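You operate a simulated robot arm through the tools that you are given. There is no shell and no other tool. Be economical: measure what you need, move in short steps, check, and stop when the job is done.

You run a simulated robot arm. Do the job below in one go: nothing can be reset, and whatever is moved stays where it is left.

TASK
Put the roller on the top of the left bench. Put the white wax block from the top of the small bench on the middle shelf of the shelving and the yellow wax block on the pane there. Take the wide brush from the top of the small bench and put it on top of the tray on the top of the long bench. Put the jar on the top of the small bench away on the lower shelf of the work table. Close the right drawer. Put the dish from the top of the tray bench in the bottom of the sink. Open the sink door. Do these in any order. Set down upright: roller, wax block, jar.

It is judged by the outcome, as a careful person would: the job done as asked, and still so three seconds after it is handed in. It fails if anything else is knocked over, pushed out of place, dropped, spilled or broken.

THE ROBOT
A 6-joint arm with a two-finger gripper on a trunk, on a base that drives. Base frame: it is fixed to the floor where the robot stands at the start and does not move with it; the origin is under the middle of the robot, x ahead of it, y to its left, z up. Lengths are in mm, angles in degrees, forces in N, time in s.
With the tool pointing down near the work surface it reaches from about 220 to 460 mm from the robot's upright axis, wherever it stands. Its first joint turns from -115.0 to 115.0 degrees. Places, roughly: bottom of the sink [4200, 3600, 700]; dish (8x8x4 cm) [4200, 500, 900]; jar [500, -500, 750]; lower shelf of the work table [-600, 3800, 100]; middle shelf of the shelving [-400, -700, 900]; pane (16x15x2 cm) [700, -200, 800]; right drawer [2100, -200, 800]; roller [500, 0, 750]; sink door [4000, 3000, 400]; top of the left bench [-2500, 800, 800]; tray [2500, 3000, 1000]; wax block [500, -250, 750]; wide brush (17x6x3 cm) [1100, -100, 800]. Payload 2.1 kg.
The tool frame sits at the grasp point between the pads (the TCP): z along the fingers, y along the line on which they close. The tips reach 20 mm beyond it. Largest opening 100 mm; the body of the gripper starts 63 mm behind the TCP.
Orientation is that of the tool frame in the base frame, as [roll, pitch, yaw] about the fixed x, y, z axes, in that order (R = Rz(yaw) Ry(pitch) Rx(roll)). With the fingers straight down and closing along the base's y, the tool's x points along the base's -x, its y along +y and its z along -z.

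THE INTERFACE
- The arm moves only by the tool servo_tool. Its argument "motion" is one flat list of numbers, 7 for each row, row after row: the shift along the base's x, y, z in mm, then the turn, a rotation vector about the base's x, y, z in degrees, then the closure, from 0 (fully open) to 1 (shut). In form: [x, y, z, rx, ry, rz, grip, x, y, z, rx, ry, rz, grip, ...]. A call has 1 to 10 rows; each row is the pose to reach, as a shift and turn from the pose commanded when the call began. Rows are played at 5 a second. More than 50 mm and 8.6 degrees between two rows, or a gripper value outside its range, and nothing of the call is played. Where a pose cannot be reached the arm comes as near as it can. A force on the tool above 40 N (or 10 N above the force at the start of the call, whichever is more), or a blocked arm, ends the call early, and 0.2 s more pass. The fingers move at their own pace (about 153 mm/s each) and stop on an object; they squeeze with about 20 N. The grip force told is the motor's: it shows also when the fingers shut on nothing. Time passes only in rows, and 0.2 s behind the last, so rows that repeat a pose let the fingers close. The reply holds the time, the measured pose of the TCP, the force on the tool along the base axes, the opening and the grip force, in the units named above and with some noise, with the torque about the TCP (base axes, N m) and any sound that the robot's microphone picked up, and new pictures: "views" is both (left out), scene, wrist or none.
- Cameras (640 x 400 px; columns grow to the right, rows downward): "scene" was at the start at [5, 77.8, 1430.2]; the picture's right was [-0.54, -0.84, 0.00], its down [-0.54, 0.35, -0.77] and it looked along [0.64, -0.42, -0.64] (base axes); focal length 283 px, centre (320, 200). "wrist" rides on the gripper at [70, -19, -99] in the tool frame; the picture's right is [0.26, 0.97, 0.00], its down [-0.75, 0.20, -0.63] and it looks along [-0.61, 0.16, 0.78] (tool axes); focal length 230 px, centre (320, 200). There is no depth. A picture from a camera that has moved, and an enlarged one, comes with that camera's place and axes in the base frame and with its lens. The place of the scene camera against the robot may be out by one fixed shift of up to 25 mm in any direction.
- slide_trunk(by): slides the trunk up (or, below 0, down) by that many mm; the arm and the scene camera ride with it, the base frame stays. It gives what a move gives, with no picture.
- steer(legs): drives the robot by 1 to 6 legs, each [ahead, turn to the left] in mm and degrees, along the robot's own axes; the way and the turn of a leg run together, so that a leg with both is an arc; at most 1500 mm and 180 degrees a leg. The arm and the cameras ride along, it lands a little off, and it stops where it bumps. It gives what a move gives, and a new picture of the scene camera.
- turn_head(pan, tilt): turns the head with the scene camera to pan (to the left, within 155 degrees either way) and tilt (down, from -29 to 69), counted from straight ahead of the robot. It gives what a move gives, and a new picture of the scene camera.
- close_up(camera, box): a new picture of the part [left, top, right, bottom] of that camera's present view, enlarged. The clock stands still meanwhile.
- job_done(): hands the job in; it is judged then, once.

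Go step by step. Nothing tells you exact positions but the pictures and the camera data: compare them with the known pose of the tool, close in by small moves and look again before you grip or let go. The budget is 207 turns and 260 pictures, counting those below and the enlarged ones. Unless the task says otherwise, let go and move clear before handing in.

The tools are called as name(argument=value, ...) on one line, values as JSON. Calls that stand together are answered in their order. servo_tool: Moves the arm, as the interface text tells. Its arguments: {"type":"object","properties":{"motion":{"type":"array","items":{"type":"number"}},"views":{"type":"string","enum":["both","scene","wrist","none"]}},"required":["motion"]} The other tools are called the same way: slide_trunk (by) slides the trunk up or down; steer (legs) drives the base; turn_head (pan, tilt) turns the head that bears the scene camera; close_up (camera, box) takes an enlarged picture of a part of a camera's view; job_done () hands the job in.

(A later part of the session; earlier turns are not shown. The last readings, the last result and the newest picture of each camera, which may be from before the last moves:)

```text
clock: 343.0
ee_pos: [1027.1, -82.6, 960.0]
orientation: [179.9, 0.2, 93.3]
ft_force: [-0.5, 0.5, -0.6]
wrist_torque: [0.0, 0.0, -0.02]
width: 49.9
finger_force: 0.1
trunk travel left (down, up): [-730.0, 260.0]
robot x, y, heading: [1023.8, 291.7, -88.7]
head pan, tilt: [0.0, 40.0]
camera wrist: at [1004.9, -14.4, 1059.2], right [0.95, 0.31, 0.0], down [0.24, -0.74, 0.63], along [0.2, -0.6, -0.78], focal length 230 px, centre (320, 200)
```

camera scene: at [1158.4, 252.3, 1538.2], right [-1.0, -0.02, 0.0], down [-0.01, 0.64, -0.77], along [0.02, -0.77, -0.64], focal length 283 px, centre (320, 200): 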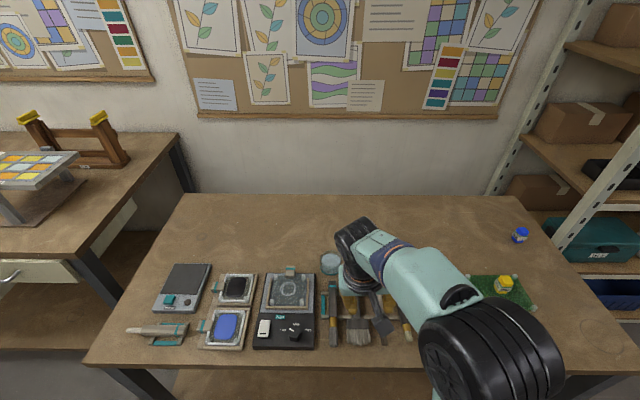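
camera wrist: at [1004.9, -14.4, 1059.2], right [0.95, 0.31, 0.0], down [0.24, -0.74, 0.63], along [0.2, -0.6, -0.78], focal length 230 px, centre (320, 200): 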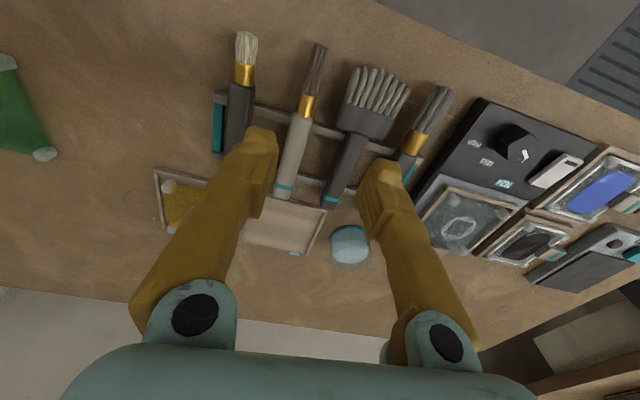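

Vertical again. The brush neck is near (1079, -105); I centre over it and descend part way.

servo_tool(motion=[25, -15, -25, 0, 0, -1.5, 0.5, 51, -29, -60, 0, 0, -3, 0.5, 51, -29, -85, 0, 0, -3, 0.5], views="wrist")

```text
clock: 343.8
ee_pos: [1077.6, -113.0, 874.1]
orientation: [179.9, 0.3, 90.3]
ft_force: [0.9, 0.0, 0.3]
wrist_torque: [-0.02, 0.0, -0.01]
width: 50.2
finger_force: 0.1
trunk travel left (down, up): [-730.0, 260.0]
robot x, y, heading: [1027.2, 287.6, -88.8]
head pan, tilt: [0.0, 40.0]
camera wrist: at [1059.6, -43.3, 973.4], right [0.96, 0.26, 0.0], down [0.2, -0.75, 0.63], along [0.17, -0.61, -0.77], focal length 230 px, centre (320, 200)
```

wrist: 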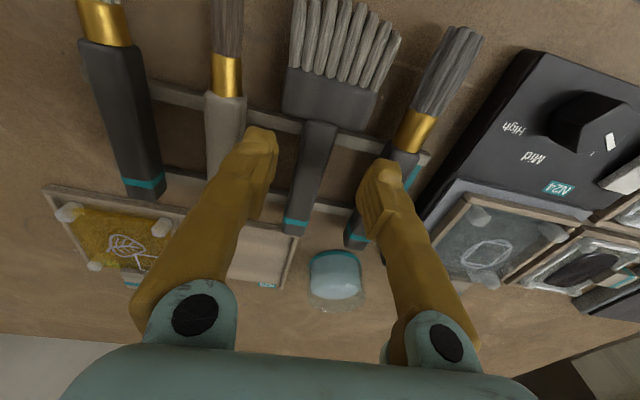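

servo_tool(motion=[0, -4, -20, 0, 0, 0, 0.5, 0, -5, -44, 0, 0, 0, 0.5, 0, -5, -44, 0, 0, 0, 0.8, 0, -5, -44, 0, 0, 0, 1, 0, -5, -44, 0, 0, 0, 1], views="wrist")

```text
clock: 345.0
ee_pos: [1077.8, -118.1, 831.6]
orientation: [180.0, 0.1, 90.3]
ft_force: [-0.7, -0.4, 0.1]
wrist_torque: [-0.01, 0.01, 0.04]
width: 21.0
finger_force: 19.8
trunk travel left (down, up): [-730.0, 260.0]
robot x, y, heading: [1028.5, 288.8, -88.6]
head pan, tilt: [0.0, 40.0]
camera wrist: at [1059.3, -48.5, 929.9], right [0.96, 0.26, 0.0], down [0.2, -0.75, 0.63], along [0.17, -0.61, -0.77], focal length 230 px, centre (320, 200)
```

wrist: 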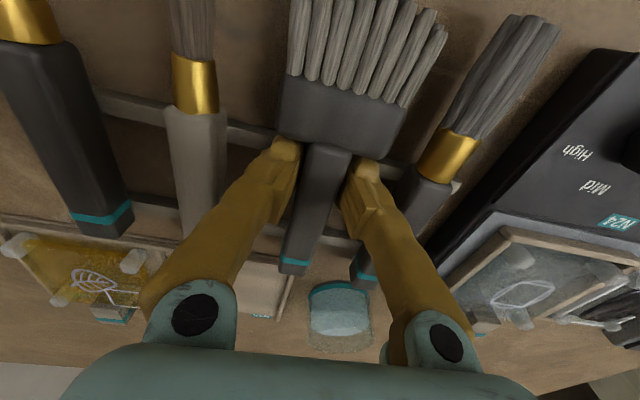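

Gripped the handle (21 mm). I lift and check.

slide_trunk(by=170)

servo_tool(motion=[0, 0, 0, 0, 0, 0, 1])

```text
clock: 346.9
ee_pos: [1077.5, -117.2, 1001.0]
orientation: [179.9, 0.2, 90.2]
ft_force: [0.1, -0.1, -0.2]
wrist_torque: [-0.02, -0.01, 0.02]
width: 21.2
finger_force: 20.0
trunk travel left (down, up): [-900.0, 90.0]
robot x, y, heading: [1021.8, 289.2, -88.8]
head pan, tilt: [0.0, 40.0]
```

```text
clock: 347.3
ee_pos: [1077.7, -118.8, 1001.5]
orientation: [180.0, 0.1, 90.3]
ft_force: [-0.6, 0.2, -0.4]
wrist_torque: [0.01, 0.0, -0.02]
width: 20.8
finger_force: 19.8
trunk travel left (down, up): [-900.0, 90.0]
robot x, y, heading: [1024.6, 291.0, -88.8]
head pan, tilt: [0.0, 40.0]
camera scene: at [1158.4, 252.0, 1708.2], right [-1.0, -0.02, 0.0], down [-0.01, 0.64, -0.77], along [0.02, -0.77, -0.64], focal length 283 px, centre (320, 200)
camera wrist: at [1059.3, -48.5, 1100.0], right [0.96, 0.26, 0.0], down [0.2, -0.75, 0.63], along [0.17, -0.61, -0.77], focal length 230 px, centre (320, 200)
```

scene: 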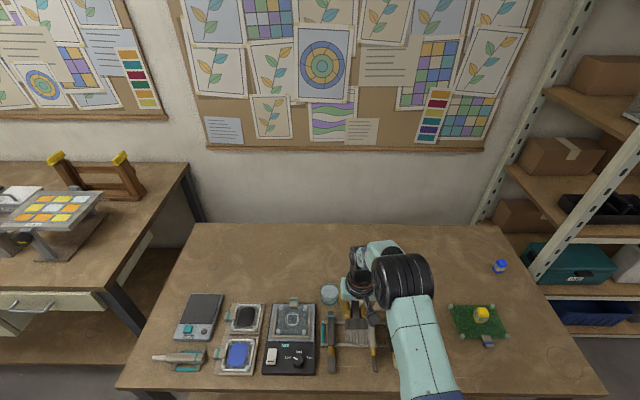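
wrist: 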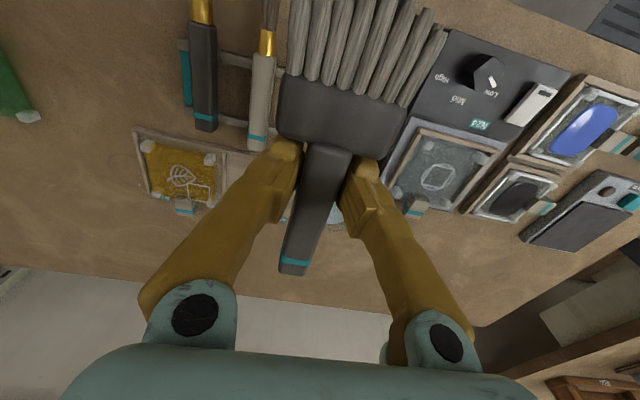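

Brush is held, level. The long bench's tray must be at its far (+x) side; I drive around via the right-hand aisle to look.

steer(legs=[[0, 95], [1100, 0], [1000, 0], [0, 84], [1500, 0], [350, 0]])

turn_head(pan=45, tilt=28)

```text
clock: 374.2
ee_pos: [3025.5, 2789.3, 1001.2]
orientation: [179.9, 0.3, -90.2]
ft_force: [0.3, 0.1, -0.9]
wrist_torque: [0.02, 0.01, 0.01]
width: 21.0
finger_force: 19.5
trunk travel left (down, up): [-900.0, 90.0]
robot x, y, heading: [3076.9, 2378.7, 90.5]
head pan, tilt: [0.0, 40.0]
camera scene: at [2929.6, 2388.0, 1708.3], right [1.0, 0.01, 0.0], down [0.01, -0.64, -0.77], along [-0.01, 0.77, -0.64], focal length 283 px, centre (320, 200)
```

scene: 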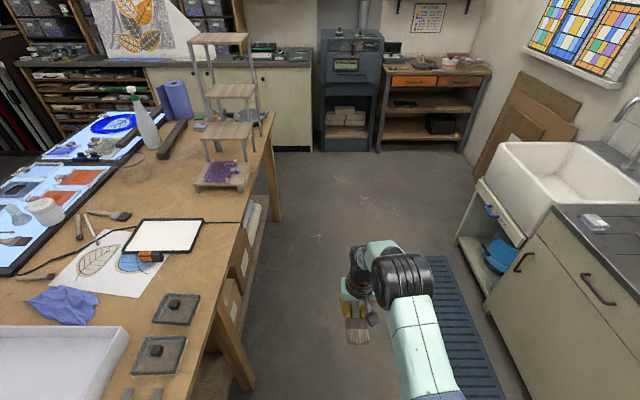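

```text
clock: 375.3
ee_pos: [3024.9, 2791.0, 1001.4]
orientation: [-180.0, 0.1, -90.2]
ft_force: [-0.3, -0.2, -1.0]
wrist_torque: [-0.06, 0.01, -0.01]
width: 21.1
finger_force: 20.5
trunk travel left (down, up): [-900.0, 90.0]
robot x, y, heading: [3075.9, 2377.9, 90.8]
head pan, tilt: [45.0, 28.0]
camera scene: at [2865.4, 2368.4, 1726.7], right [0.7, 0.71, 0.0], down [0.34, -0.33, -0.88], along [-0.63, 0.62, -0.47], focal length 283 px, centre (320, 200)
```

scene: 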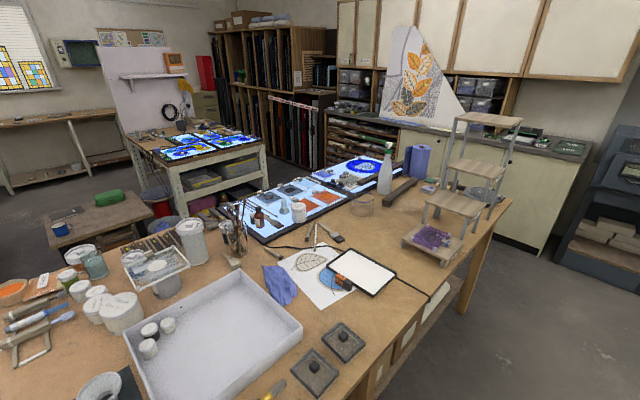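

I see a large white tray with pots, a white panel with dark rim, dark plates and a tiered stand on the long bench. I need a closer look to tell which is the tray.

close_up(camera="scene", box=[240, 190, 500, 370])

close_up(camera="scene", box=[20, 230, 320, 400])

```text
2.22 times, centred on (370, 280) of scene
camera zoom: at [2865.4, 2368.4, 1726.7], right [0.7, 0.71, 0.0], down [0.34, -0.33, -0.88], along [-0.63, 0.62, -0.47], focal length 630 px, centre (209, 22)
```

zoom: 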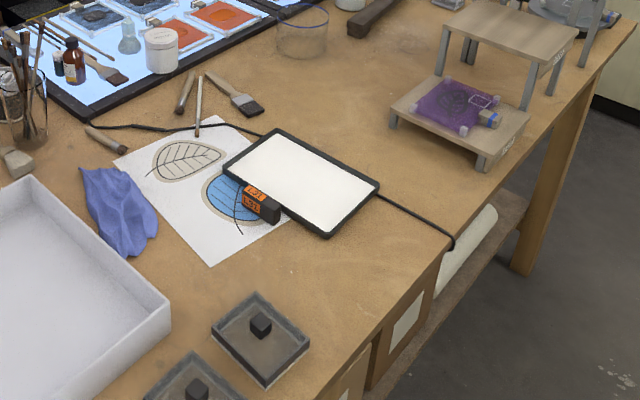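

```text
2.13 times, centred on (170, 315) of scene
camera zoom: at [2865.4, 2368.4, 1726.7], right [0.7, 0.71, 0.0], down [0.34, -0.33, -0.88], along [-0.63, 0.62, -0.47], focal length 604 px, centre (640, -45)
```

zoom: 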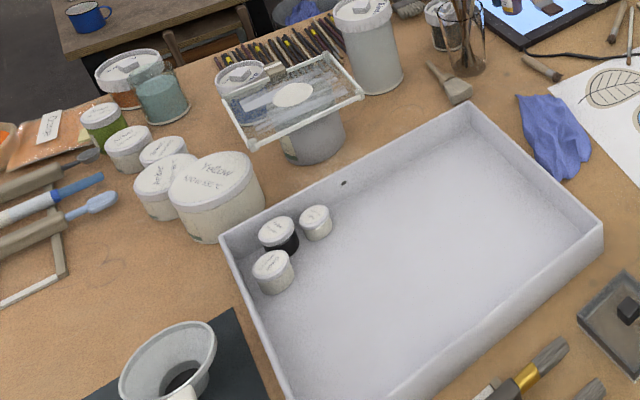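

close_up(camera="scene", box=[310, 230, 420, 310])

close_up(camera="scene", box=[280, 310, 390, 400])

close_up(camera="scene", box=[390, 190, 500, 270])

```text
5.00 times, centred on (365, 270) of scene
camera zoom: at [2865.4, 2368.4, 1726.7], right [0.7, 0.71, 0.0], down [0.34, -0.33, -0.88], along [-0.63, 0.62, -0.47], focal length 1416 px, centre (95, -150)
```

zoom: 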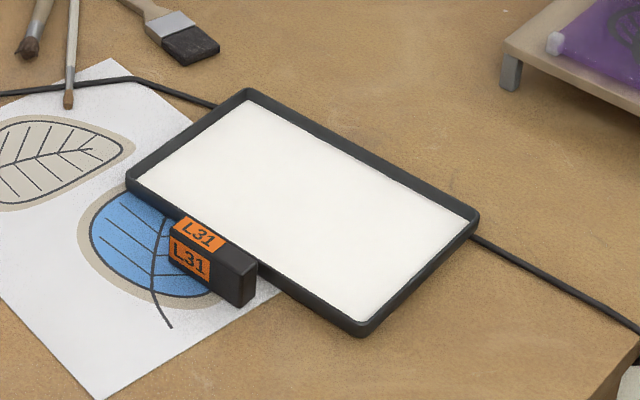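

```text
4.44 times, centred on (335, 355) of scene
camera zoom: at [2865.4, 2368.4, 1726.7], right [0.7, 0.71, 0.0], down [0.34, -0.33, -0.88], along [-0.63, 0.62, -0.47], focal length 1259 px, centre (253, -489)
```

zoom: 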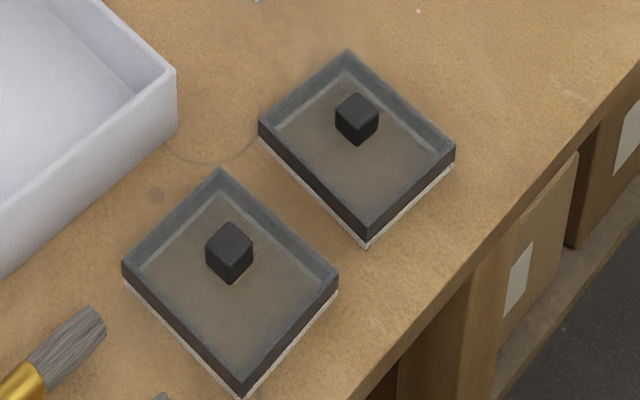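

```text
5.00 times, centred on (445, 230) of scene
camera zoom: at [2865.4, 2368.4, 1726.7], right [0.7, 0.71, 0.0], down [0.34, -0.33, -0.88], along [-0.63, 0.62, -0.47], focal length 1416 px, centre (-305, 50)
```

zoom: 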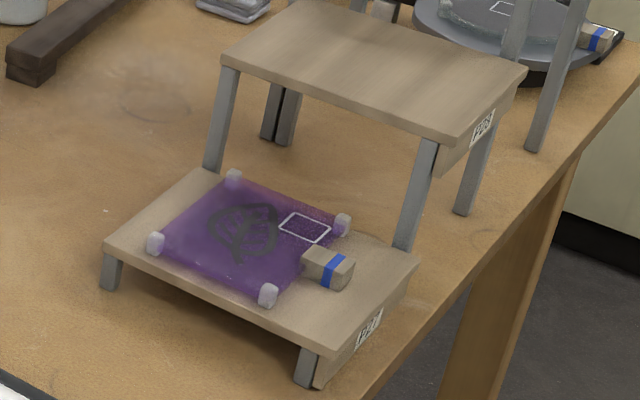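

L31 is a shallow white tray with a dark rim at about x 2270–2490, y 2990–3145 — it fits the listed place. I raise fully and drive to face it from the aisle.

slide_trunk(by=88)

steer(legs=[[690, 0], [0, 90]])

turn_head(pan=0, tilt=45)

```text
clock: 376.5
ee_pos: [3026.0, 2791.5, 1089.0]
orientation: [179.9, 0.2, -90.2]
ft_force: [0.4, -0.4, -0.9]
wrist_torque: [-0.01, 0.03, 0.03]
width: 20.8
finger_force: 20.2
trunk travel left (down, up): [-988.0, 2.0]
robot x, y, heading: [3073.4, 2382.9, 90.7]
head pan, tilt: [45.0, 28.0]
```

```text
clock: 384.2
ee_pos: [2660.9, 3024.4, 1088.9]
orientation: [-180.0, 0.2, -0.1]
ft_force: [0.3, -0.4, -0.7]
wrist_torque: [0.02, 0.0, 0.04]
width: 20.7
finger_force: 20.4
trunk travel left (down, up): [-988.0, 2.0]
robot x, y, heading: [3072.2, 3073.0, -179.2]
head pan, tilt: [45.0, 28.0]
camera scene: at [3062.0, 2854.4, 1814.8], right [-0.72, 0.7, 0.0], down [0.33, 0.34, -0.88], along [-0.62, -0.63, -0.47], focal length 283 px, centre (320, 200)
```

scene: 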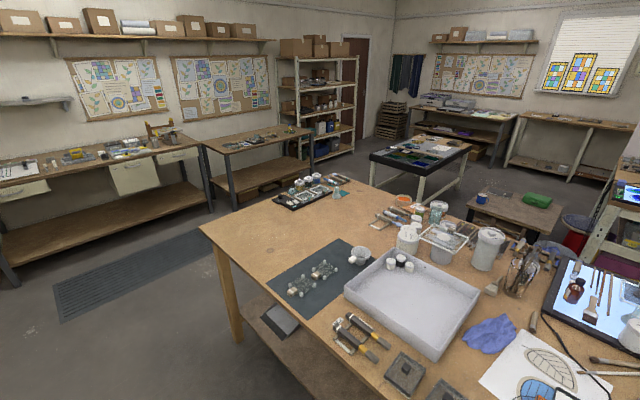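

```text
clock: 385.3
ee_pos: [2661.7, 3023.9, 1090.6]
orientation: [180.0, 0.3, 0.0]
ft_force: [-1.1, 0.6, -1.0]
wrist_torque: [0.0, 0.0, 0.01]
width: 21.2
finger_force: 19.9
trunk travel left (down, up): [-988.0, 2.0]
robot x, y, heading: [3073.0, 3074.0, -179.2]
head pan, tilt: [0.0, 45.0]
camera scene: at [3044.6, 2918.4, 1789.0], right [-0.01, 1.0, 0.0], down [0.71, 0.01, -0.71], along [-0.71, -0.01, -0.71], focal length 283 px, centre (320, 200)
```

scene: 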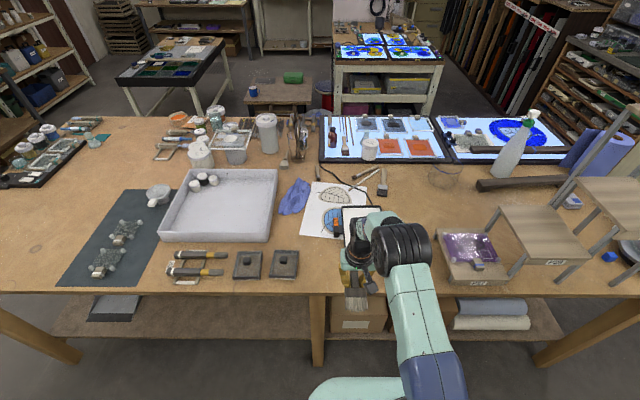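

steer(legs=[[200, 0]])

servo_tool(motion=[0, 20, 0, 0, 0, 0, 1, 0, 45, 0, 0, 0, 0, 1], views="wrist")

```text
clock: 386.9
ee_pos: [2466.1, 3019.4, 1090.4]
orientation: [179.9, 0.5, 0.0]
ft_force: [0.4, -0.2, -1.0]
wrist_torque: [-0.01, 0.02, -0.01]
width: 20.9
finger_force: 20.1
trunk travel left (down, up): [-988.0, 2.0]
robot x, y, heading: [2873.2, 3073.0, -179.3]
head pan, tilt: [0.0, 45.0]
camera scene: at [2851.8, 2916.2, 1789.1], right [-0.01, 1.0, 0.0], down [0.7, 0.01, -0.71], along [-0.71, -0.01, -0.7], focal length 283 px, centre (320, 200)
```

scene: 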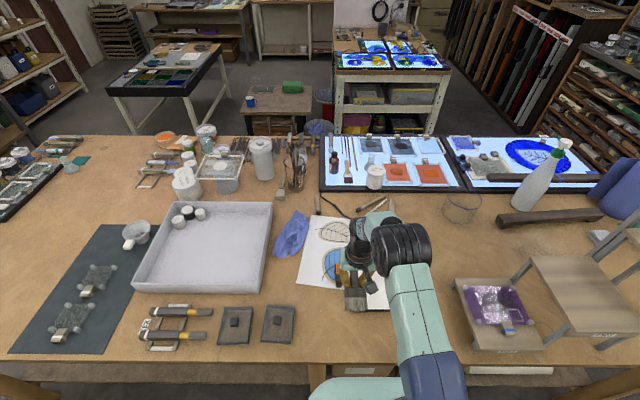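

```text
clock: 387.5
ee_pos: [2464.3, 3066.1, 1088.1]
orientation: [179.9, 0.3, 0.1]
ft_force: [0.2, 0.4, -0.5]
wrist_torque: [-0.04, 0.01, 0.01]
width: 21.1
finger_force: 20.1
trunk travel left (down, up): [-988.0, 2.0]
robot x, y, heading: [2872.1, 3069.1, -179.0]
head pan, tilt: [0.0, 45.0]
camera wrist: at [2534.1, 3084.5, 1187.8], right [0.26, -0.97, 0.0], down [-0.75, -0.2, 0.63], along [-0.61, -0.16, -0.77], focal length 230 px, centre (320, 200)
```

wrist: 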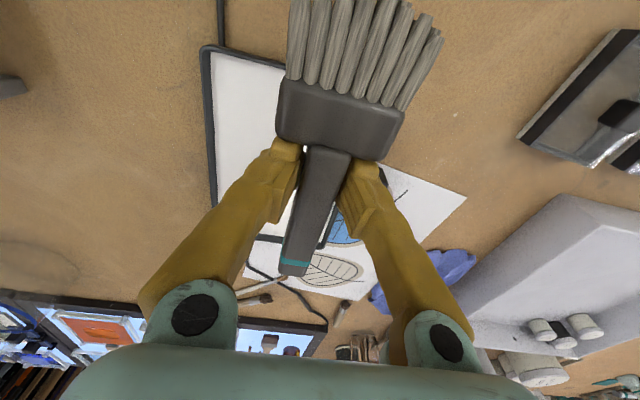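

Tray edges: near x≈2493, y≈3002–3160. I'll move the brush over its middle.

servo_tool(motion=[-20, 5, 0, 0, 0, 0, 1, -45, 10, 0, 0, 0, 0, 1, -66, 14, 0, 0, 0, 0, 1], views="wrist")

```text
clock: 388.3
ee_pos: [2396.8, 3079.7, 1089.2]
orientation: [180.0, 0.1, 0.0]
ft_force: [-0.3, 0.0, -0.5]
wrist_torque: [-0.01, -0.03, -0.01]
width: 20.6
finger_force: 19.8
trunk travel left (down, up): [-988.0, 2.0]
robot x, y, heading: [2876.5, 3071.1, -179.3]
head pan, tilt: [0.0, 45.0]
camera wrist: at [2466.5, 3097.2, 1187.9], right [0.26, -0.97, 0.0], down [-0.75, -0.2, 0.63], along [-0.61, -0.16, -0.78], focal length 230 px, centre (320, 200)
```

wrist: 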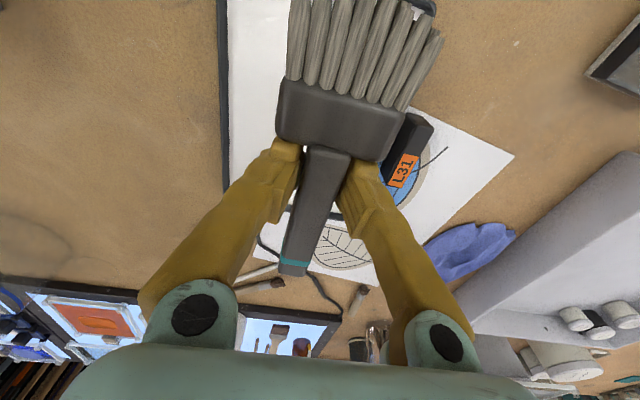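

slide_trunk(by=-65)

servo_tool(motion=[0, 6, -3, 0, 0, 0, 1, 0, 6, -6, 0, 0, 0, 1, 0, 6, -9, 0, 0, 0, 1, 0, 6, -12, 0, 0, 0, 1, 0, 6, -15, 0, 0, 0, 1, 0, 6, -18, 0, 0, 0, 1], views="wrist")

```text
clock: 389.3
ee_pos: [2396.8, 3078.8, 1025.2]
orientation: [180.0, 0.2, -0.1]
ft_force: [-0.7, 0.8, -0.5]
wrist_torque: [0.01, 0.01, -0.01]
width: 21.1
finger_force: 20.0
trunk travel left (down, up): [-923.0, 67.0]
robot x, y, heading: [2870.1, 3071.9, -179.4]
head pan, tilt: [0.0, 45.0]
```

```text
clock: 390.7
ee_pos: [2397.1, 3085.4, 1006.2]
orientation: [-180.0, 0.2, 0.1]
ft_force: [0.8, -0.5, -0.6]
wrist_torque: [-0.01, -0.01, -0.01]
width: 21.3
finger_force: 20.0
trunk travel left (down, up): [-923.0, 67.0]
robot x, y, heading: [2868.7, 3071.7, -179.1]
head pan, tilt: [0.0, 45.0]
camera wrist: at [2466.8, 3103.3, 1105.5], right [0.26, -0.97, 0.0], down [-0.75, -0.2, 0.63], along [-0.61, -0.16, -0.77], focal length 230 px, centre (320, 200)
```

wrist: 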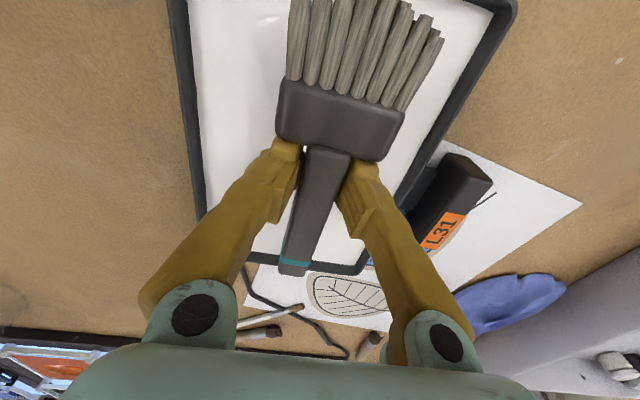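

servo_tool(motion=[0, 5, -2, 0, 0, 0, 1, 0, 5, -4, 0, 0, 0, 1, 0, 5, -6, 0, 0, 0, 1, 0, 5, -8, 0, 0, 0, 1, 0, 5, -10, 0, 0, 0, 1, 0, 5, -12, 0, 0, 0, 1], views="none")

```text
clock: 392.1
ee_pos: [2397.2, 3089.1, 993.0]
orientation: [-179.9, 0.2, 0.0]
ft_force: [-0.8, -0.8, -0.9]
wrist_torque: [0.01, -0.04, 0.01]
width: 20.9
finger_force: 20.1
trunk travel left (down, up): [-923.0, 67.0]
robot x, y, heading: [2872.0, 3072.3, -179.1]
head pan, tilt: [0.0, 45.0]
```

servo_tool(motion=[0, 0, -2, 0, 0, 0, 1, 0, 0, -4, 0, 0, 0, 1, 0, 0, -6, 0, 0, 0, 1, 0, 0, -8, 0, 0, 0, 1, 0, 0, -10, 0, 0, 0, 1, 0, 0, -12, 0, 0, 0, 1, 0, 0, -14, 0, 0, 0, 1, 0, 0, -16, 0, 0, 0, 1], views="wrist")

```text
clock: 393.9
ee_pos: [2396.4, 3089.2, 978.9]
orientation: [180.0, 0.2, 0.1]
ft_force: [0.9, -0.7, -0.6]
wrist_torque: [0.01, -0.01, -0.01]
width: 20.9
finger_force: 19.9
trunk travel left (down, up): [-923.0, 67.0]
robot x, y, heading: [2874.3, 3068.1, -179.0]
head pan, tilt: [0.0, 45.0]
camera wrist: at [2467.0, 3107.8, 1077.4], right [0.26, -0.97, 0.0], down [-0.75, -0.2, 0.63], along [-0.61, -0.16, -0.77], focal length 230 px, centre (320, 200)
```

wrist: 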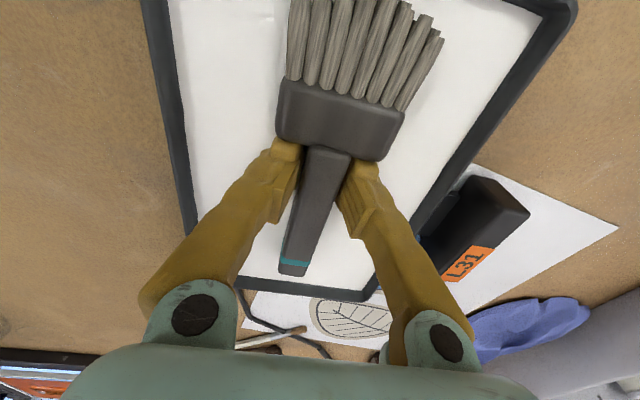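

servo_tool(motion=[-3, 0, -4, 0, 0, 0, 1, -6, 0, -8, 0, 0, 0, 1, -8, 0, -12, 0, 0, 0, 1, -8, 0, -15, 0, 0, 0, 1, -8, 0, -18, 0, 0, 0, 1, -8, 0, -21, 0, 0, 0, 1, -8, 0, -24, 0, 0, 0, 1, -8, 0, -27, 0, 0, 0, 1], views="wrist")

```text
clock: 395.0
ee_pos: [2397.6, 3089.0, 973.4]
orientation: [-179.9, 0.9, -0.1]
ft_force: [4.5, 0.5, 14.0]
wrist_torque: [0.0, -0.35, 0.07]
width: 20.6
finger_force: 20.1
out of reach, approached as far as the arm can: row 1, 2, 3, 4, 5
trunk travel left (down, up): [-923.0, 67.0]
robot x, y, heading: [2873.8, 3077.5, -179.1]
head pan, tilt: [0.0, 45.0]
stopped in row 5: the force on the tool passed its limit at 49 N (the readings are from after the stop); the commanded pose is now the measured one
camera wrist: at [2469.7, 3107.7, 1072.4], right [0.26, -0.97, 0.0], down [-0.74, -0.2, 0.64], along [-0.62, -0.16, -0.77], focal length 230 px, centre (320, 200)
```

wrist: 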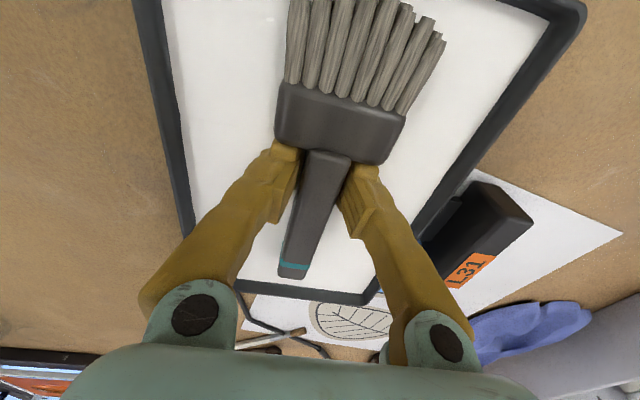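

Contact. I ease up 2 mm, open gently, and lift off.

servo_tool(motion=[0, 0, 2, 0, 0, 0, 1, 0, 0, 2, 0, 0, 0, 0.75, 0, 0, 2, 0, 0, 0, 0.6, 0, 0, 2, 0, 0, 0, 0.55, 0, 0, 25, 0, 0, 0, 0.55, 0, 0, 60, 0, 0, 0, 0.55], views="wrist")

slide_trunk(by=60)

steer(legs=[[-450, 0]])

```text
clock: 396.4
ee_pos: [2396.5, 3088.5, 1032.5]
orientation: [-180.0, 0.6, 0.0]
ft_force: [0.2, -0.4, -0.5]
wrist_torque: [0.01, 0.03, -0.03]
width: 44.8
finger_force: 0.1
trunk travel left (down, up): [-923.0, 67.0]
robot x, y, heading: [2869.7, 3070.2, -179.4]
head pan, tilt: [0.0, 45.0]
camera wrist: at [2467.8, 3107.3, 1131.3], right [0.26, -0.97, 0.0], down [-0.74, -0.2, 0.64], along [-0.62, -0.16, -0.77], focal length 230 px, centre (320, 200)
```

wrist: 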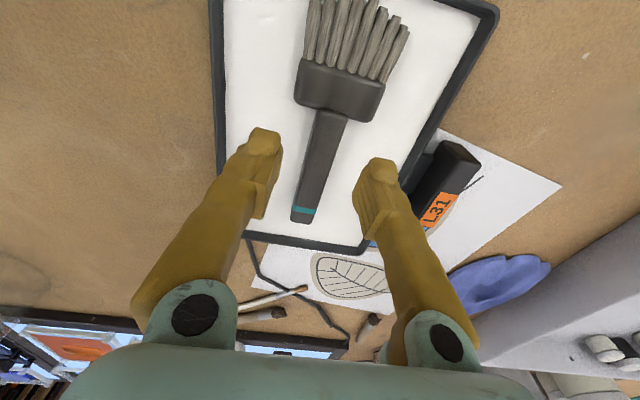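

```text
clock: 397.4
ee_pos: [2396.0, 3088.2, 1092.1]
orientation: [180.0, 0.6, 0.0]
ft_force: [0.5, 0.0, 0.2]
wrist_torque: [-0.01, -0.01, 0.02]
width: 45.2
finger_force: 0.1
trunk travel left (down, up): [-983.0, 7.0]
robot x, y, heading: [2869.4, 3073.2, -179.6]
head pan, tilt: [0.0, 45.0]
```

```text
clock: 400.2
ee_pos: [2845.6, 3096.6, 1092.1]
orientation: [-179.9, 0.6, -0.2]
ft_force: [0.4, 0.0, 0.6]
wrist_torque: [-0.02, 0.02, -0.01]
width: 44.9
finger_force: 0.1
trunk travel left (down, up): [-983.0, 7.0]
robot x, y, heading: [3321.9, 3076.5, -179.2]
head pan, tilt: [0.0, 45.0]
camera scene: at [3294.6, 2922.1, 1783.9], right [-0.01, 1.0, 0.0], down [0.71, 0.01, -0.71], along [-0.71, -0.01, -0.71], focal length 283 px, centre (320, 200)
```

scene: 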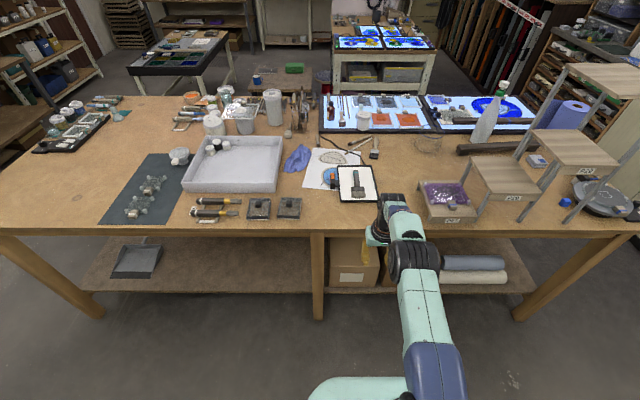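

The wide brush lies in the tray. Next the dish: I drive down the aisle to the tray bench at (4200, 500).

steer(legs=[[0, 90], [1300, 0], [1260, 0], [0, 90]])

turn_head(pan=0, tilt=32)

```text
clock: 420.3
ee_pos: [3842.1, 514.9, 1092.7]
orientation: [-180.0, 0.7, -178.0]
ft_force: [0.8, -0.3, 0.2]
wrist_torque: [-0.03, 0.0, -0.02]
width: 45.0
finger_force: 0.0
trunk travel left (down, up): [-983.0, 7.0]
robot x, y, heading: [3363.6, 512.1, 2.6]
head pan, tilt: [0.0, 45.0]
camera scene: at [3374.8, 640.5, 1784.0], right [0.05, -1.0, 0.0], down [-0.71, -0.03, -0.71], along [0.71, 0.03, -0.71], focal length 283 px, centre (320, 200)
```

scene: 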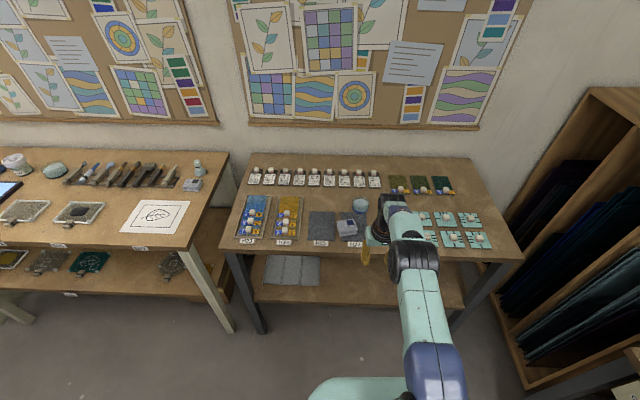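

```text
clock: 421.1
ee_pos: [3842.6, 515.9, 1093.3]
orientation: [-179.9, 0.5, -178.0]
ft_force: [0.4, -0.4, 0.5]
wrist_torque: [0.0, -0.02, -0.01]
width: 45.2
finger_force: 0.0
trunk travel left (down, up): [-983.0, 7.0]
robot x, y, heading: [3368.4, 512.5, 2.7]
head pan, tilt: [0.0, 32.0]
camera scene: at [3382.8, 641.2, 1803.4], right [0.05, -1.0, 0.0], down [-0.53, -0.03, -0.85], along [0.85, 0.04, -0.53], focal length 283 px, centre (320, 200)
```

scene: 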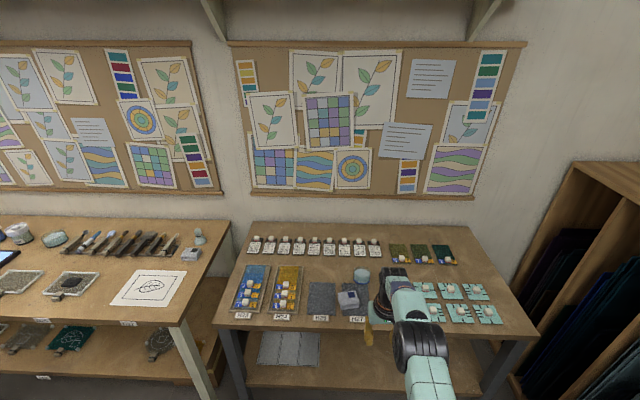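

close_up(camera="scene", box=[290, 240, 400, 330])

```text
4.44 times, centred on (345, 285) of scene
camera zoom: at [3382.8, 641.2, 1803.4], right [0.05, -1.0, 0.0], down [-0.53, -0.03, -0.85], along [0.85, 0.04, -0.53], focal length 1259 px, centre (209, -178)
```

zoom: 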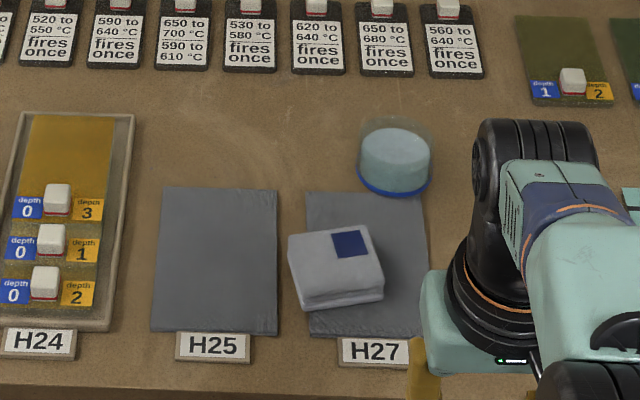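

The dish is the round glass one behind plate H27, near (4209, 520). I roll ahead to bring it in reach.

steer(legs=[[370, 0]])

servo_tool(motion=[-10, 0, 0, 0, 0, 0, 0, -20, 0, 0, 0, 0, 0, 0], views="wrist")

```text
clock: 423.4
ee_pos: [4208.0, 530.6, 1092.9]
orientation: [-180.0, 0.8, -178.2]
ft_force: [-0.6, -0.3, -0.1]
wrist_torque: [0.02, 0.0, 0.0]
width: 44.9
finger_force: 0.0
trunk travel left (down, up): [-983.0, 7.0]
robot x, y, heading: [3733.0, 533.3, 2.6]
head pan, tilt: [0.0, 32.0]
camera scene: at [3748.0, 658.1, 1803.6], right [0.05, -1.0, 0.0], down [-0.53, -0.02, -0.85], along [0.85, 0.04, -0.53], focal length 283 px, centre (320, 200)
```

scene: 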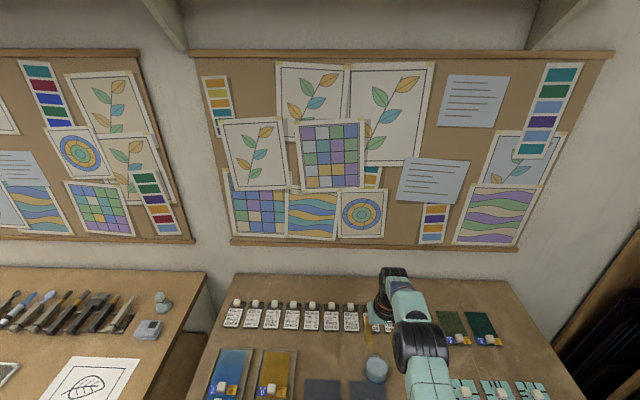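

```text
clock: 424.0
ee_pos: [4188.6, 530.1, 1091.7]
orientation: [180.0, 0.8, -178.2]
ft_force: [0.6, 0.9, -0.6]
wrist_torque: [0.02, -0.04, -0.01]
width: 100.1
finger_force: 0.0
trunk travel left (down, up): [-983.0, 7.0]
robot x, y, heading: [3733.6, 536.0, 2.5]
head pan, tilt: [0.0, 32.0]
camera wrist: at [4117.8, 509.7, 1191.3], right [-0.29, 0.96, 0.0], down [0.74, 0.22, 0.64], along [0.61, 0.18, -0.77], focal length 230 px, centre (320, 200)
```

wrist: 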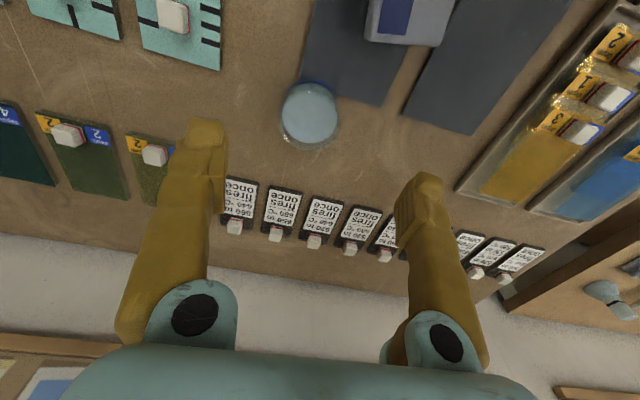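

slide_trunk(by=-90)

servo_tool(motion=[12, -3, 0, 0, 0, -2, 0, 24, -5, 0, 0, 0, -4, 0], views="wrist")

```text
clock: 425.3
ee_pos: [4189.0, 531.7, 1003.4]
orientation: [-180.0, 0.7, -178.3]
ft_force: [0.8, -0.2, 0.0]
wrist_torque: [-0.01, 0.0, 0.0]
width: 99.9
finger_force: 0.0
trunk travel left (down, up): [-893.0, 97.0]
robot x, y, heading: [3736.7, 533.2, 2.7]
head pan, tilt: [0.0, 32.0]
```

```text
clock: 425.9
ee_pos: [4213.8, 526.2, 1003.3]
orientation: [179.9, 0.7, 177.8]
ft_force: [0.1, -0.8, 0.9]
wrist_torque: [0.02, 0.05, 0.0]
width: 100.1
finger_force: 0.0
trunk travel left (down, up): [-893.0, 97.0]
robot x, y, heading: [3737.4, 532.4, 2.5]
head pan, tilt: [0.0, 32.0]
camera wrist: at [4142.3, 509.9, 1100.8], right [-0.22, 0.98, 0.0], down [0.75, 0.17, 0.64], along [0.62, 0.14, -0.77], focal length 230 px, centre (320, 200)
```

wrist: 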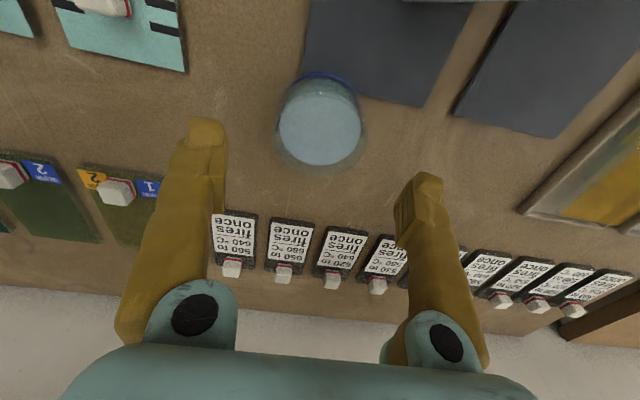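

servo_tool(motion=[3, 1, -30, 0, 0, 0, 0, 5, 1, -55, 0, 0, 0, 0], views="wrist")

```text
clock: 426.5
ee_pos: [4208.9, 528.5, 948.6]
orientation: [180.0, 0.6, 177.9]
ft_force: [-0.6, -1.0, -0.1]
wrist_torque: [-0.02, -0.01, -0.01]
width: 100.0
finger_force: 0.0
out of reach, approached as far as the arm can: row 2
trunk travel left (down, up): [-893.0, 97.0]
robot x, y, heading: [3734.7, 529.8, 2.5]
head pan, tilt: [0.0, 32.0]
camera wrist: at [4137.8, 511.8, 1046.8], right [-0.22, 0.98, 0.0], down [0.75, 0.17, 0.64], along [0.62, 0.14, -0.77], focal length 230 px, centre (320, 200)
```

wrist: 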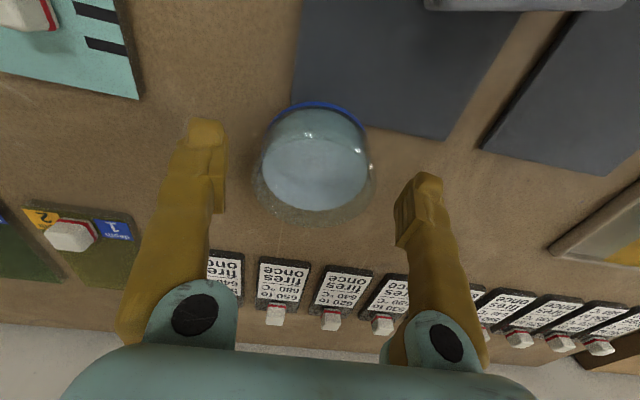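

steer(legs=[[14, 0]])

servo_tool(motion=[-4, -3, -10, 0, 0, 0, 0, -8, -4, -20, 0, 0, 0, 0], views="wrist")

```text
clock: 427.2
ee_pos: [4221.1, 530.0, 949.8]
orientation: [-180.0, 0.8, 177.8]
ft_force: [0.0, -0.3, 0.4]
wrist_torque: [0.03, -0.03, 0.02]
width: 100.1
finger_force: 0.0
trunk travel left (down, up): [-893.0, 97.0]
robot x, y, heading: [3749.6, 533.5, 2.6]
head pan, tilt: [0.0, 32.0]
camera scene: at [3759.9, 658.6, 1713.6], right [0.05, -1.0, 0.0], down [-0.53, -0.02, -0.85], along [0.85, 0.04, -0.53], focal length 283 px, centre (320, 200)
```

scene: 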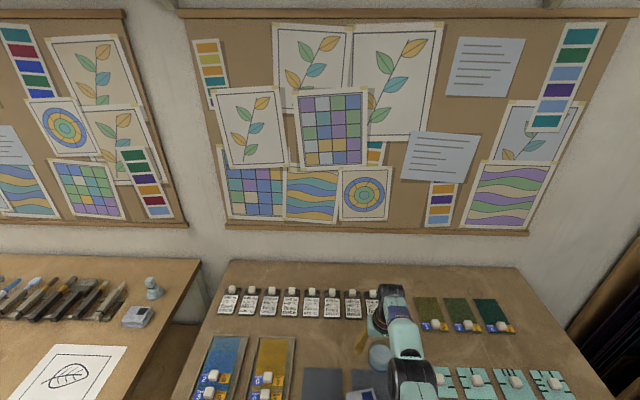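

```text
clock: 427.9
ee_pos: [4216.1, 522.8, 928.9]
orientation: [-180.0, 0.5, 177.9]
ft_force: [-0.2, -0.2, -0.2]
wrist_torque: [-0.02, 0.01, 0.01]
width: 100.0
finger_force: 0.1
trunk travel left (down, up): [-893.0, 97.0]
robot x, y, heading: [3748.8, 535.7, 2.7]
head pan, tilt: [0.0, 32.0]
camera wrist: at [4144.2, 507.9, 1027.3], right [-0.22, 0.98, 0.0], down [0.75, 0.17, 0.64], along [0.62, 0.14, -0.77], focal length 230 px, centre (320, 200)
```

wrist: 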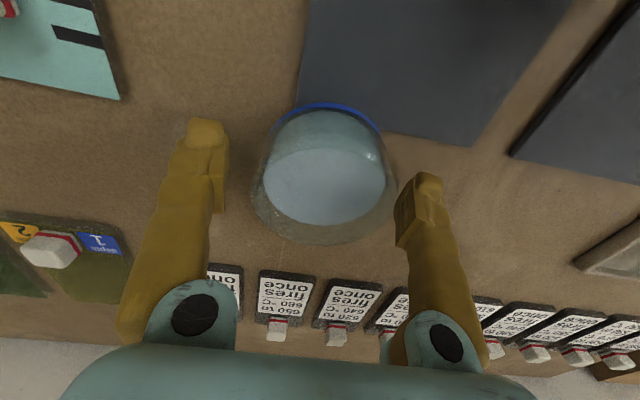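

The dish centre looks some 15 mm farther; I adjust with a small roll ahead and look again lower.

steer(legs=[[14, 0]])

servo_tool(motion=[1, 1, -8, 0, 0, 0, 0, 1, 1, -16, 0, 0, 0, 0], views="wrist")

```text
clock: 428.6
ee_pos: [4227.7, 523.7, 928.6]
orientation: [179.9, 0.7, 177.8]
ft_force: [0.7, -0.3, 0.4]
wrist_torque: [0.04, -0.01, -0.01]
width: 100.0
finger_force: 0.0
trunk travel left (down, up): [-893.0, 97.0]
robot x, y, heading: [3761.1, 536.6, 2.4]
head pan, tilt: [0.0, 32.0]
camera scene: at [3774.2, 659.3, 1713.6], right [0.05, -1.0, 0.0], down [-0.53, -0.02, -0.85], along [0.85, 0.04, -0.53], focal length 283 px, centre (320, 200)
```

scene: 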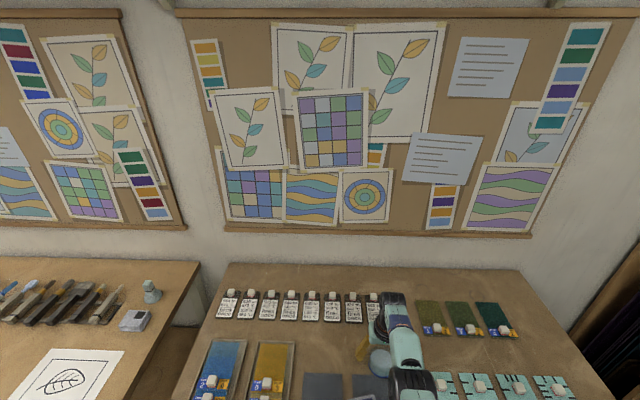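

```text
clock: 429.2
ee_pos: [4230.2, 525.4, 915.8]
orientation: [180.0, 1.0, 177.8]
ft_force: [11.3, -1.3, 22.8]
wrist_torque: [0.08, -0.01, -0.11]
width: 99.9
finger_force: 0.0
out of reach, approached as far as the arm can: row 2
trunk travel left (down, up): [-893.0, 97.0]
robot x, y, heading: [3760.8, 534.0, 2.6]
head pan, tilt: [0.0, 32.0]
camera wrist: at [4157.5, 509.6, 1014.2], right [-0.22, 0.98, -0.01], down [0.75, 0.17, 0.64], along [0.63, 0.14, -0.77], focal length 230 px, centre (320, 200)
```

wrist: 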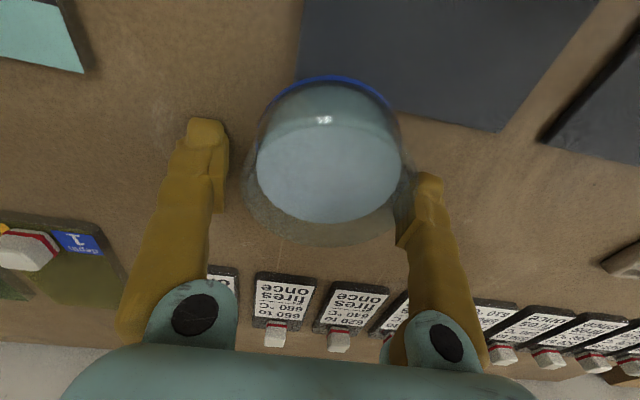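

A fingertip touched the rim. I lift, shift slightly, and lower the trunk so that the arm has more reach.

servo_tool(motion=[0, 0, 20, 0, 0, 0, 0, 0, 2, 45, 0, 0, 0, 0, 6, 5, 75, 0, 0, 0, 0], views="none")

slide_trunk(by=-50)

servo_tool(motion=[0, 0, 0, 0, 0, 0, 0], views="wrist")

```text
clock: 430.0
ee_pos: [4241.3, 531.6, 986.8]
orientation: [-180.0, 0.3, 177.9]
ft_force: [0.1, -0.6, 0.0]
wrist_torque: [0.0, 0.02, 0.02]
width: 100.0
finger_force: 0.0
out of reach, approached as far as the arm can: row 1, 2, 3
trunk travel left (down, up): [-893.0, 97.0]
robot x, y, heading: [3763.9, 535.7, 2.5]
head pan, tilt: [0.0, 32.0]
```

```text
clock: 430.9
ee_pos: [4241.1, 532.2, 937.9]
orientation: [-180.0, 0.4, 177.8]
ft_force: [-0.8, 1.2, 0.4]
wrist_torque: [0.02, -0.06, 0.04]
width: 99.9
finger_force: 0.0
trunk travel left (down, up): [-843.0, 147.0]
robot x, y, heading: [3760.7, 537.6, 2.6]
head pan, tilt: [0.0, 32.0]
```

```text
clock: 431.3
ee_pos: [4241.7, 532.3, 936.5]
orientation: [-180.0, 0.3, 177.8]
ft_force: [-0.6, 1.0, -0.6]
wrist_torque: [-0.02, 0.01, 0.03]
width: 100.1
finger_force: 0.0
trunk travel left (down, up): [-843.0, 147.0]
robot x, y, heading: [3761.6, 529.6, 2.5]
head pan, tilt: [0.0, 32.0]
camera wrist: at [4170.2, 515.6, 1036.1], right [-0.22, 0.98, 0.0], down [0.75, 0.17, 0.63], along [0.62, 0.14, -0.77], focal length 230 px, centre (320, 200)
```

wrist: 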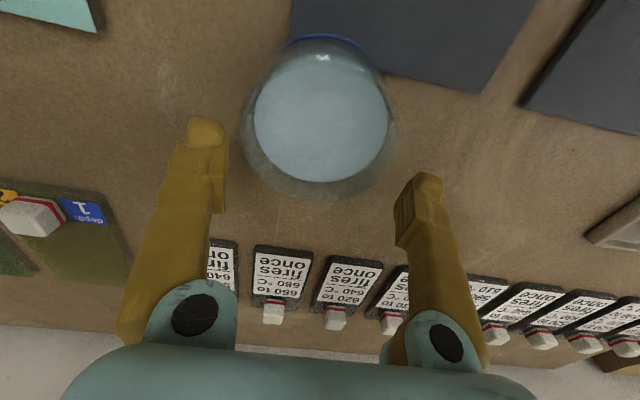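

The force was the tips touching the bench (z≈898), so the dish centre is really about (4212, 524), rim ≈938. I shift back around it.

servo_tool(motion=[0, -8, 0, 0, 0, 0, 0, -14, -8, 0, 0, 0, 0, 0, -28, -8, -6, 0, 0, 0, 0], views="wrist")

```text
clock: 432.1
ee_pos: [4239.1, 523.8, 927.2]
orientation: [-180.0, 0.3, 177.8]
ft_force: [0.0, 0.1, -0.2]
wrist_torque: [0.05, 0.0, -0.01]
width: 100.0
finger_force: 0.0
out of reach, approached as far as the arm can: row 2, 3
trunk travel left (down, up): [-843.0, 147.0]
robot x, y, heading: [3762.2, 534.8, 2.7]
head pan, tilt: [0.0, 32.0]
camera wrist: at [4168.4, 506.8, 1026.0], right [-0.22, 0.98, 0.0], down [0.75, 0.17, 0.63], along [0.62, 0.14, -0.77], focal length 230 px, centre (320, 200)
```

wrist: 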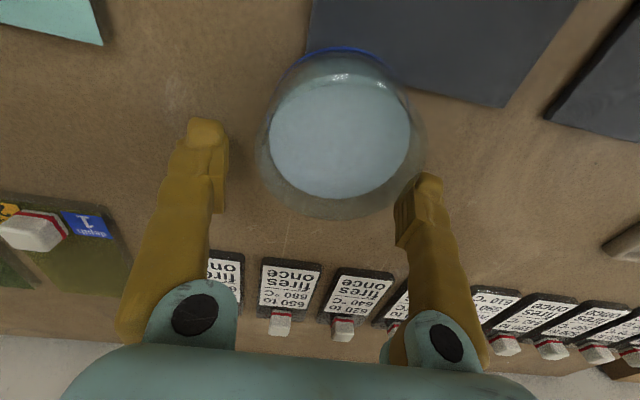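

servo_tool(motion=[0, 4, 0, 0, 0, 0, 0], views="none")

steer(legs=[[-27, 0]])

servo_tool(motion=[0, 0, 0, 0, 0, 0, 0], views="wrist")

```text
clock: 432.5
ee_pos: [4239.7, 527.0, 927.5]
orientation: [-179.9, 0.4, 177.7]
ft_force: [0.1, 0.0, 0.5]
wrist_torque: [0.01, 0.04, 0.01]
width: 100.0
finger_force: 0.0
trunk travel left (down, up): [-843.0, 147.0]
robot x, y, heading: [3762.4, 537.0, 2.5]
head pan, tilt: [0.0, 32.0]
```

```text
clock: 433.4
ee_pos: [4216.1, 525.4, 925.3]
orientation: [180.0, 0.1, 177.9]
ft_force: [1.0, -0.9, -0.2]
wrist_torque: [-0.02, 0.02, -0.02]
width: 100.1
finger_force: 0.0
trunk travel left (down, up): [-843.0, 147.0]
robot x, y, heading: [3736.8, 534.8, 2.7]
head pan, tilt: [0.0, 32.0]
camera scene: at [3757.9, 658.5, 1663.2], right [0.05, -1.0, 0.0], down [-0.53, -0.02, -0.85], along [0.84, 0.04, -0.53], focal length 283 px, centre (320, 200)
```

scene: 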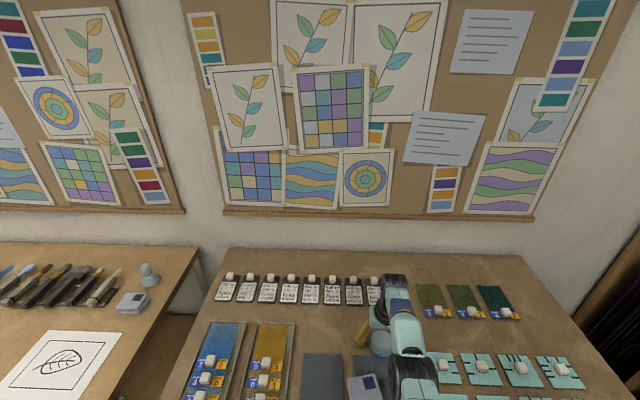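

```text
clock: 433.8
ee_pos: [4214.0, 526.0, 927.3]
orientation: [-179.8, 0.3, 177.8]
ft_force: [-0.5, 0.3, -0.7]
wrist_torque: [0.01, 0.01, -0.01]
width: 99.9
finger_force: 0.0
trunk travel left (down, up): [-843.0, 147.0]
robot x, y, heading: [3734.9, 530.7, 2.6]
head pan, tilt: [0.0, 32.0]
camera wrist: at [4141.9, 509.5, 1025.8], right [-0.22, 0.98, 0.0], down [0.75, 0.17, 0.63], along [0.62, 0.14, -0.77], focal length 230 px, centre (320, 200)
```

wrist: 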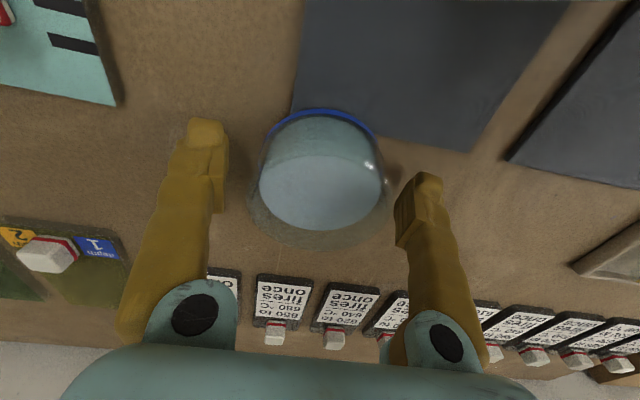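

servo_tool(motion=[0, 0, -2, 0, 0, 0, 0, 0, 0, -2, 0, 0, 0, 0.15, 0, 0, -2, 0, 0, 0, 0.3, 0, 0, -2, 0, 0, 0, 0.6, 0, 0, -2, 0, 0, 0, 1, 0, 0, -2, 0, 0, 0, 1], views="wrist")

```text
clock: 435.1
ee_pos: [4213.5, 526.1, 925.5]
orientation: [180.0, 0.4, 177.8]
ft_force: [-0.7, 0.6, 2.5]
wrist_torque: [-0.06, 0.1, -0.01]
width: 73.7
finger_force: 20.3
trunk travel left (down, up): [-843.0, 147.0]
robot x, y, heading: [3735.1, 526.5, 2.6]
head pan, tilt: [0.0, 32.0]
camera wrist: at [4141.2, 509.6, 1024.4], right [-0.22, 0.98, 0.0], down [0.75, 0.17, 0.63], along [0.62, 0.14, -0.77], focal length 230 px, centre (320, 200)
```

wrist: 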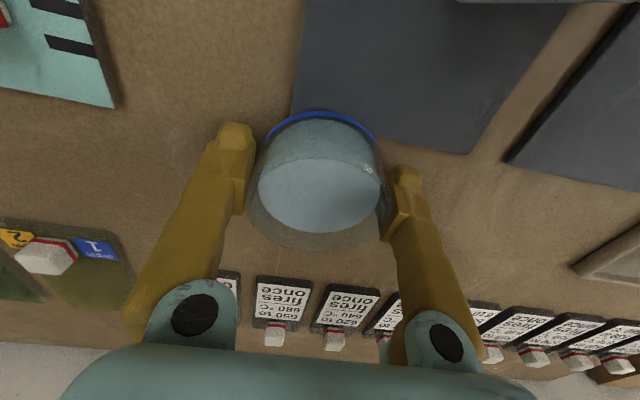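

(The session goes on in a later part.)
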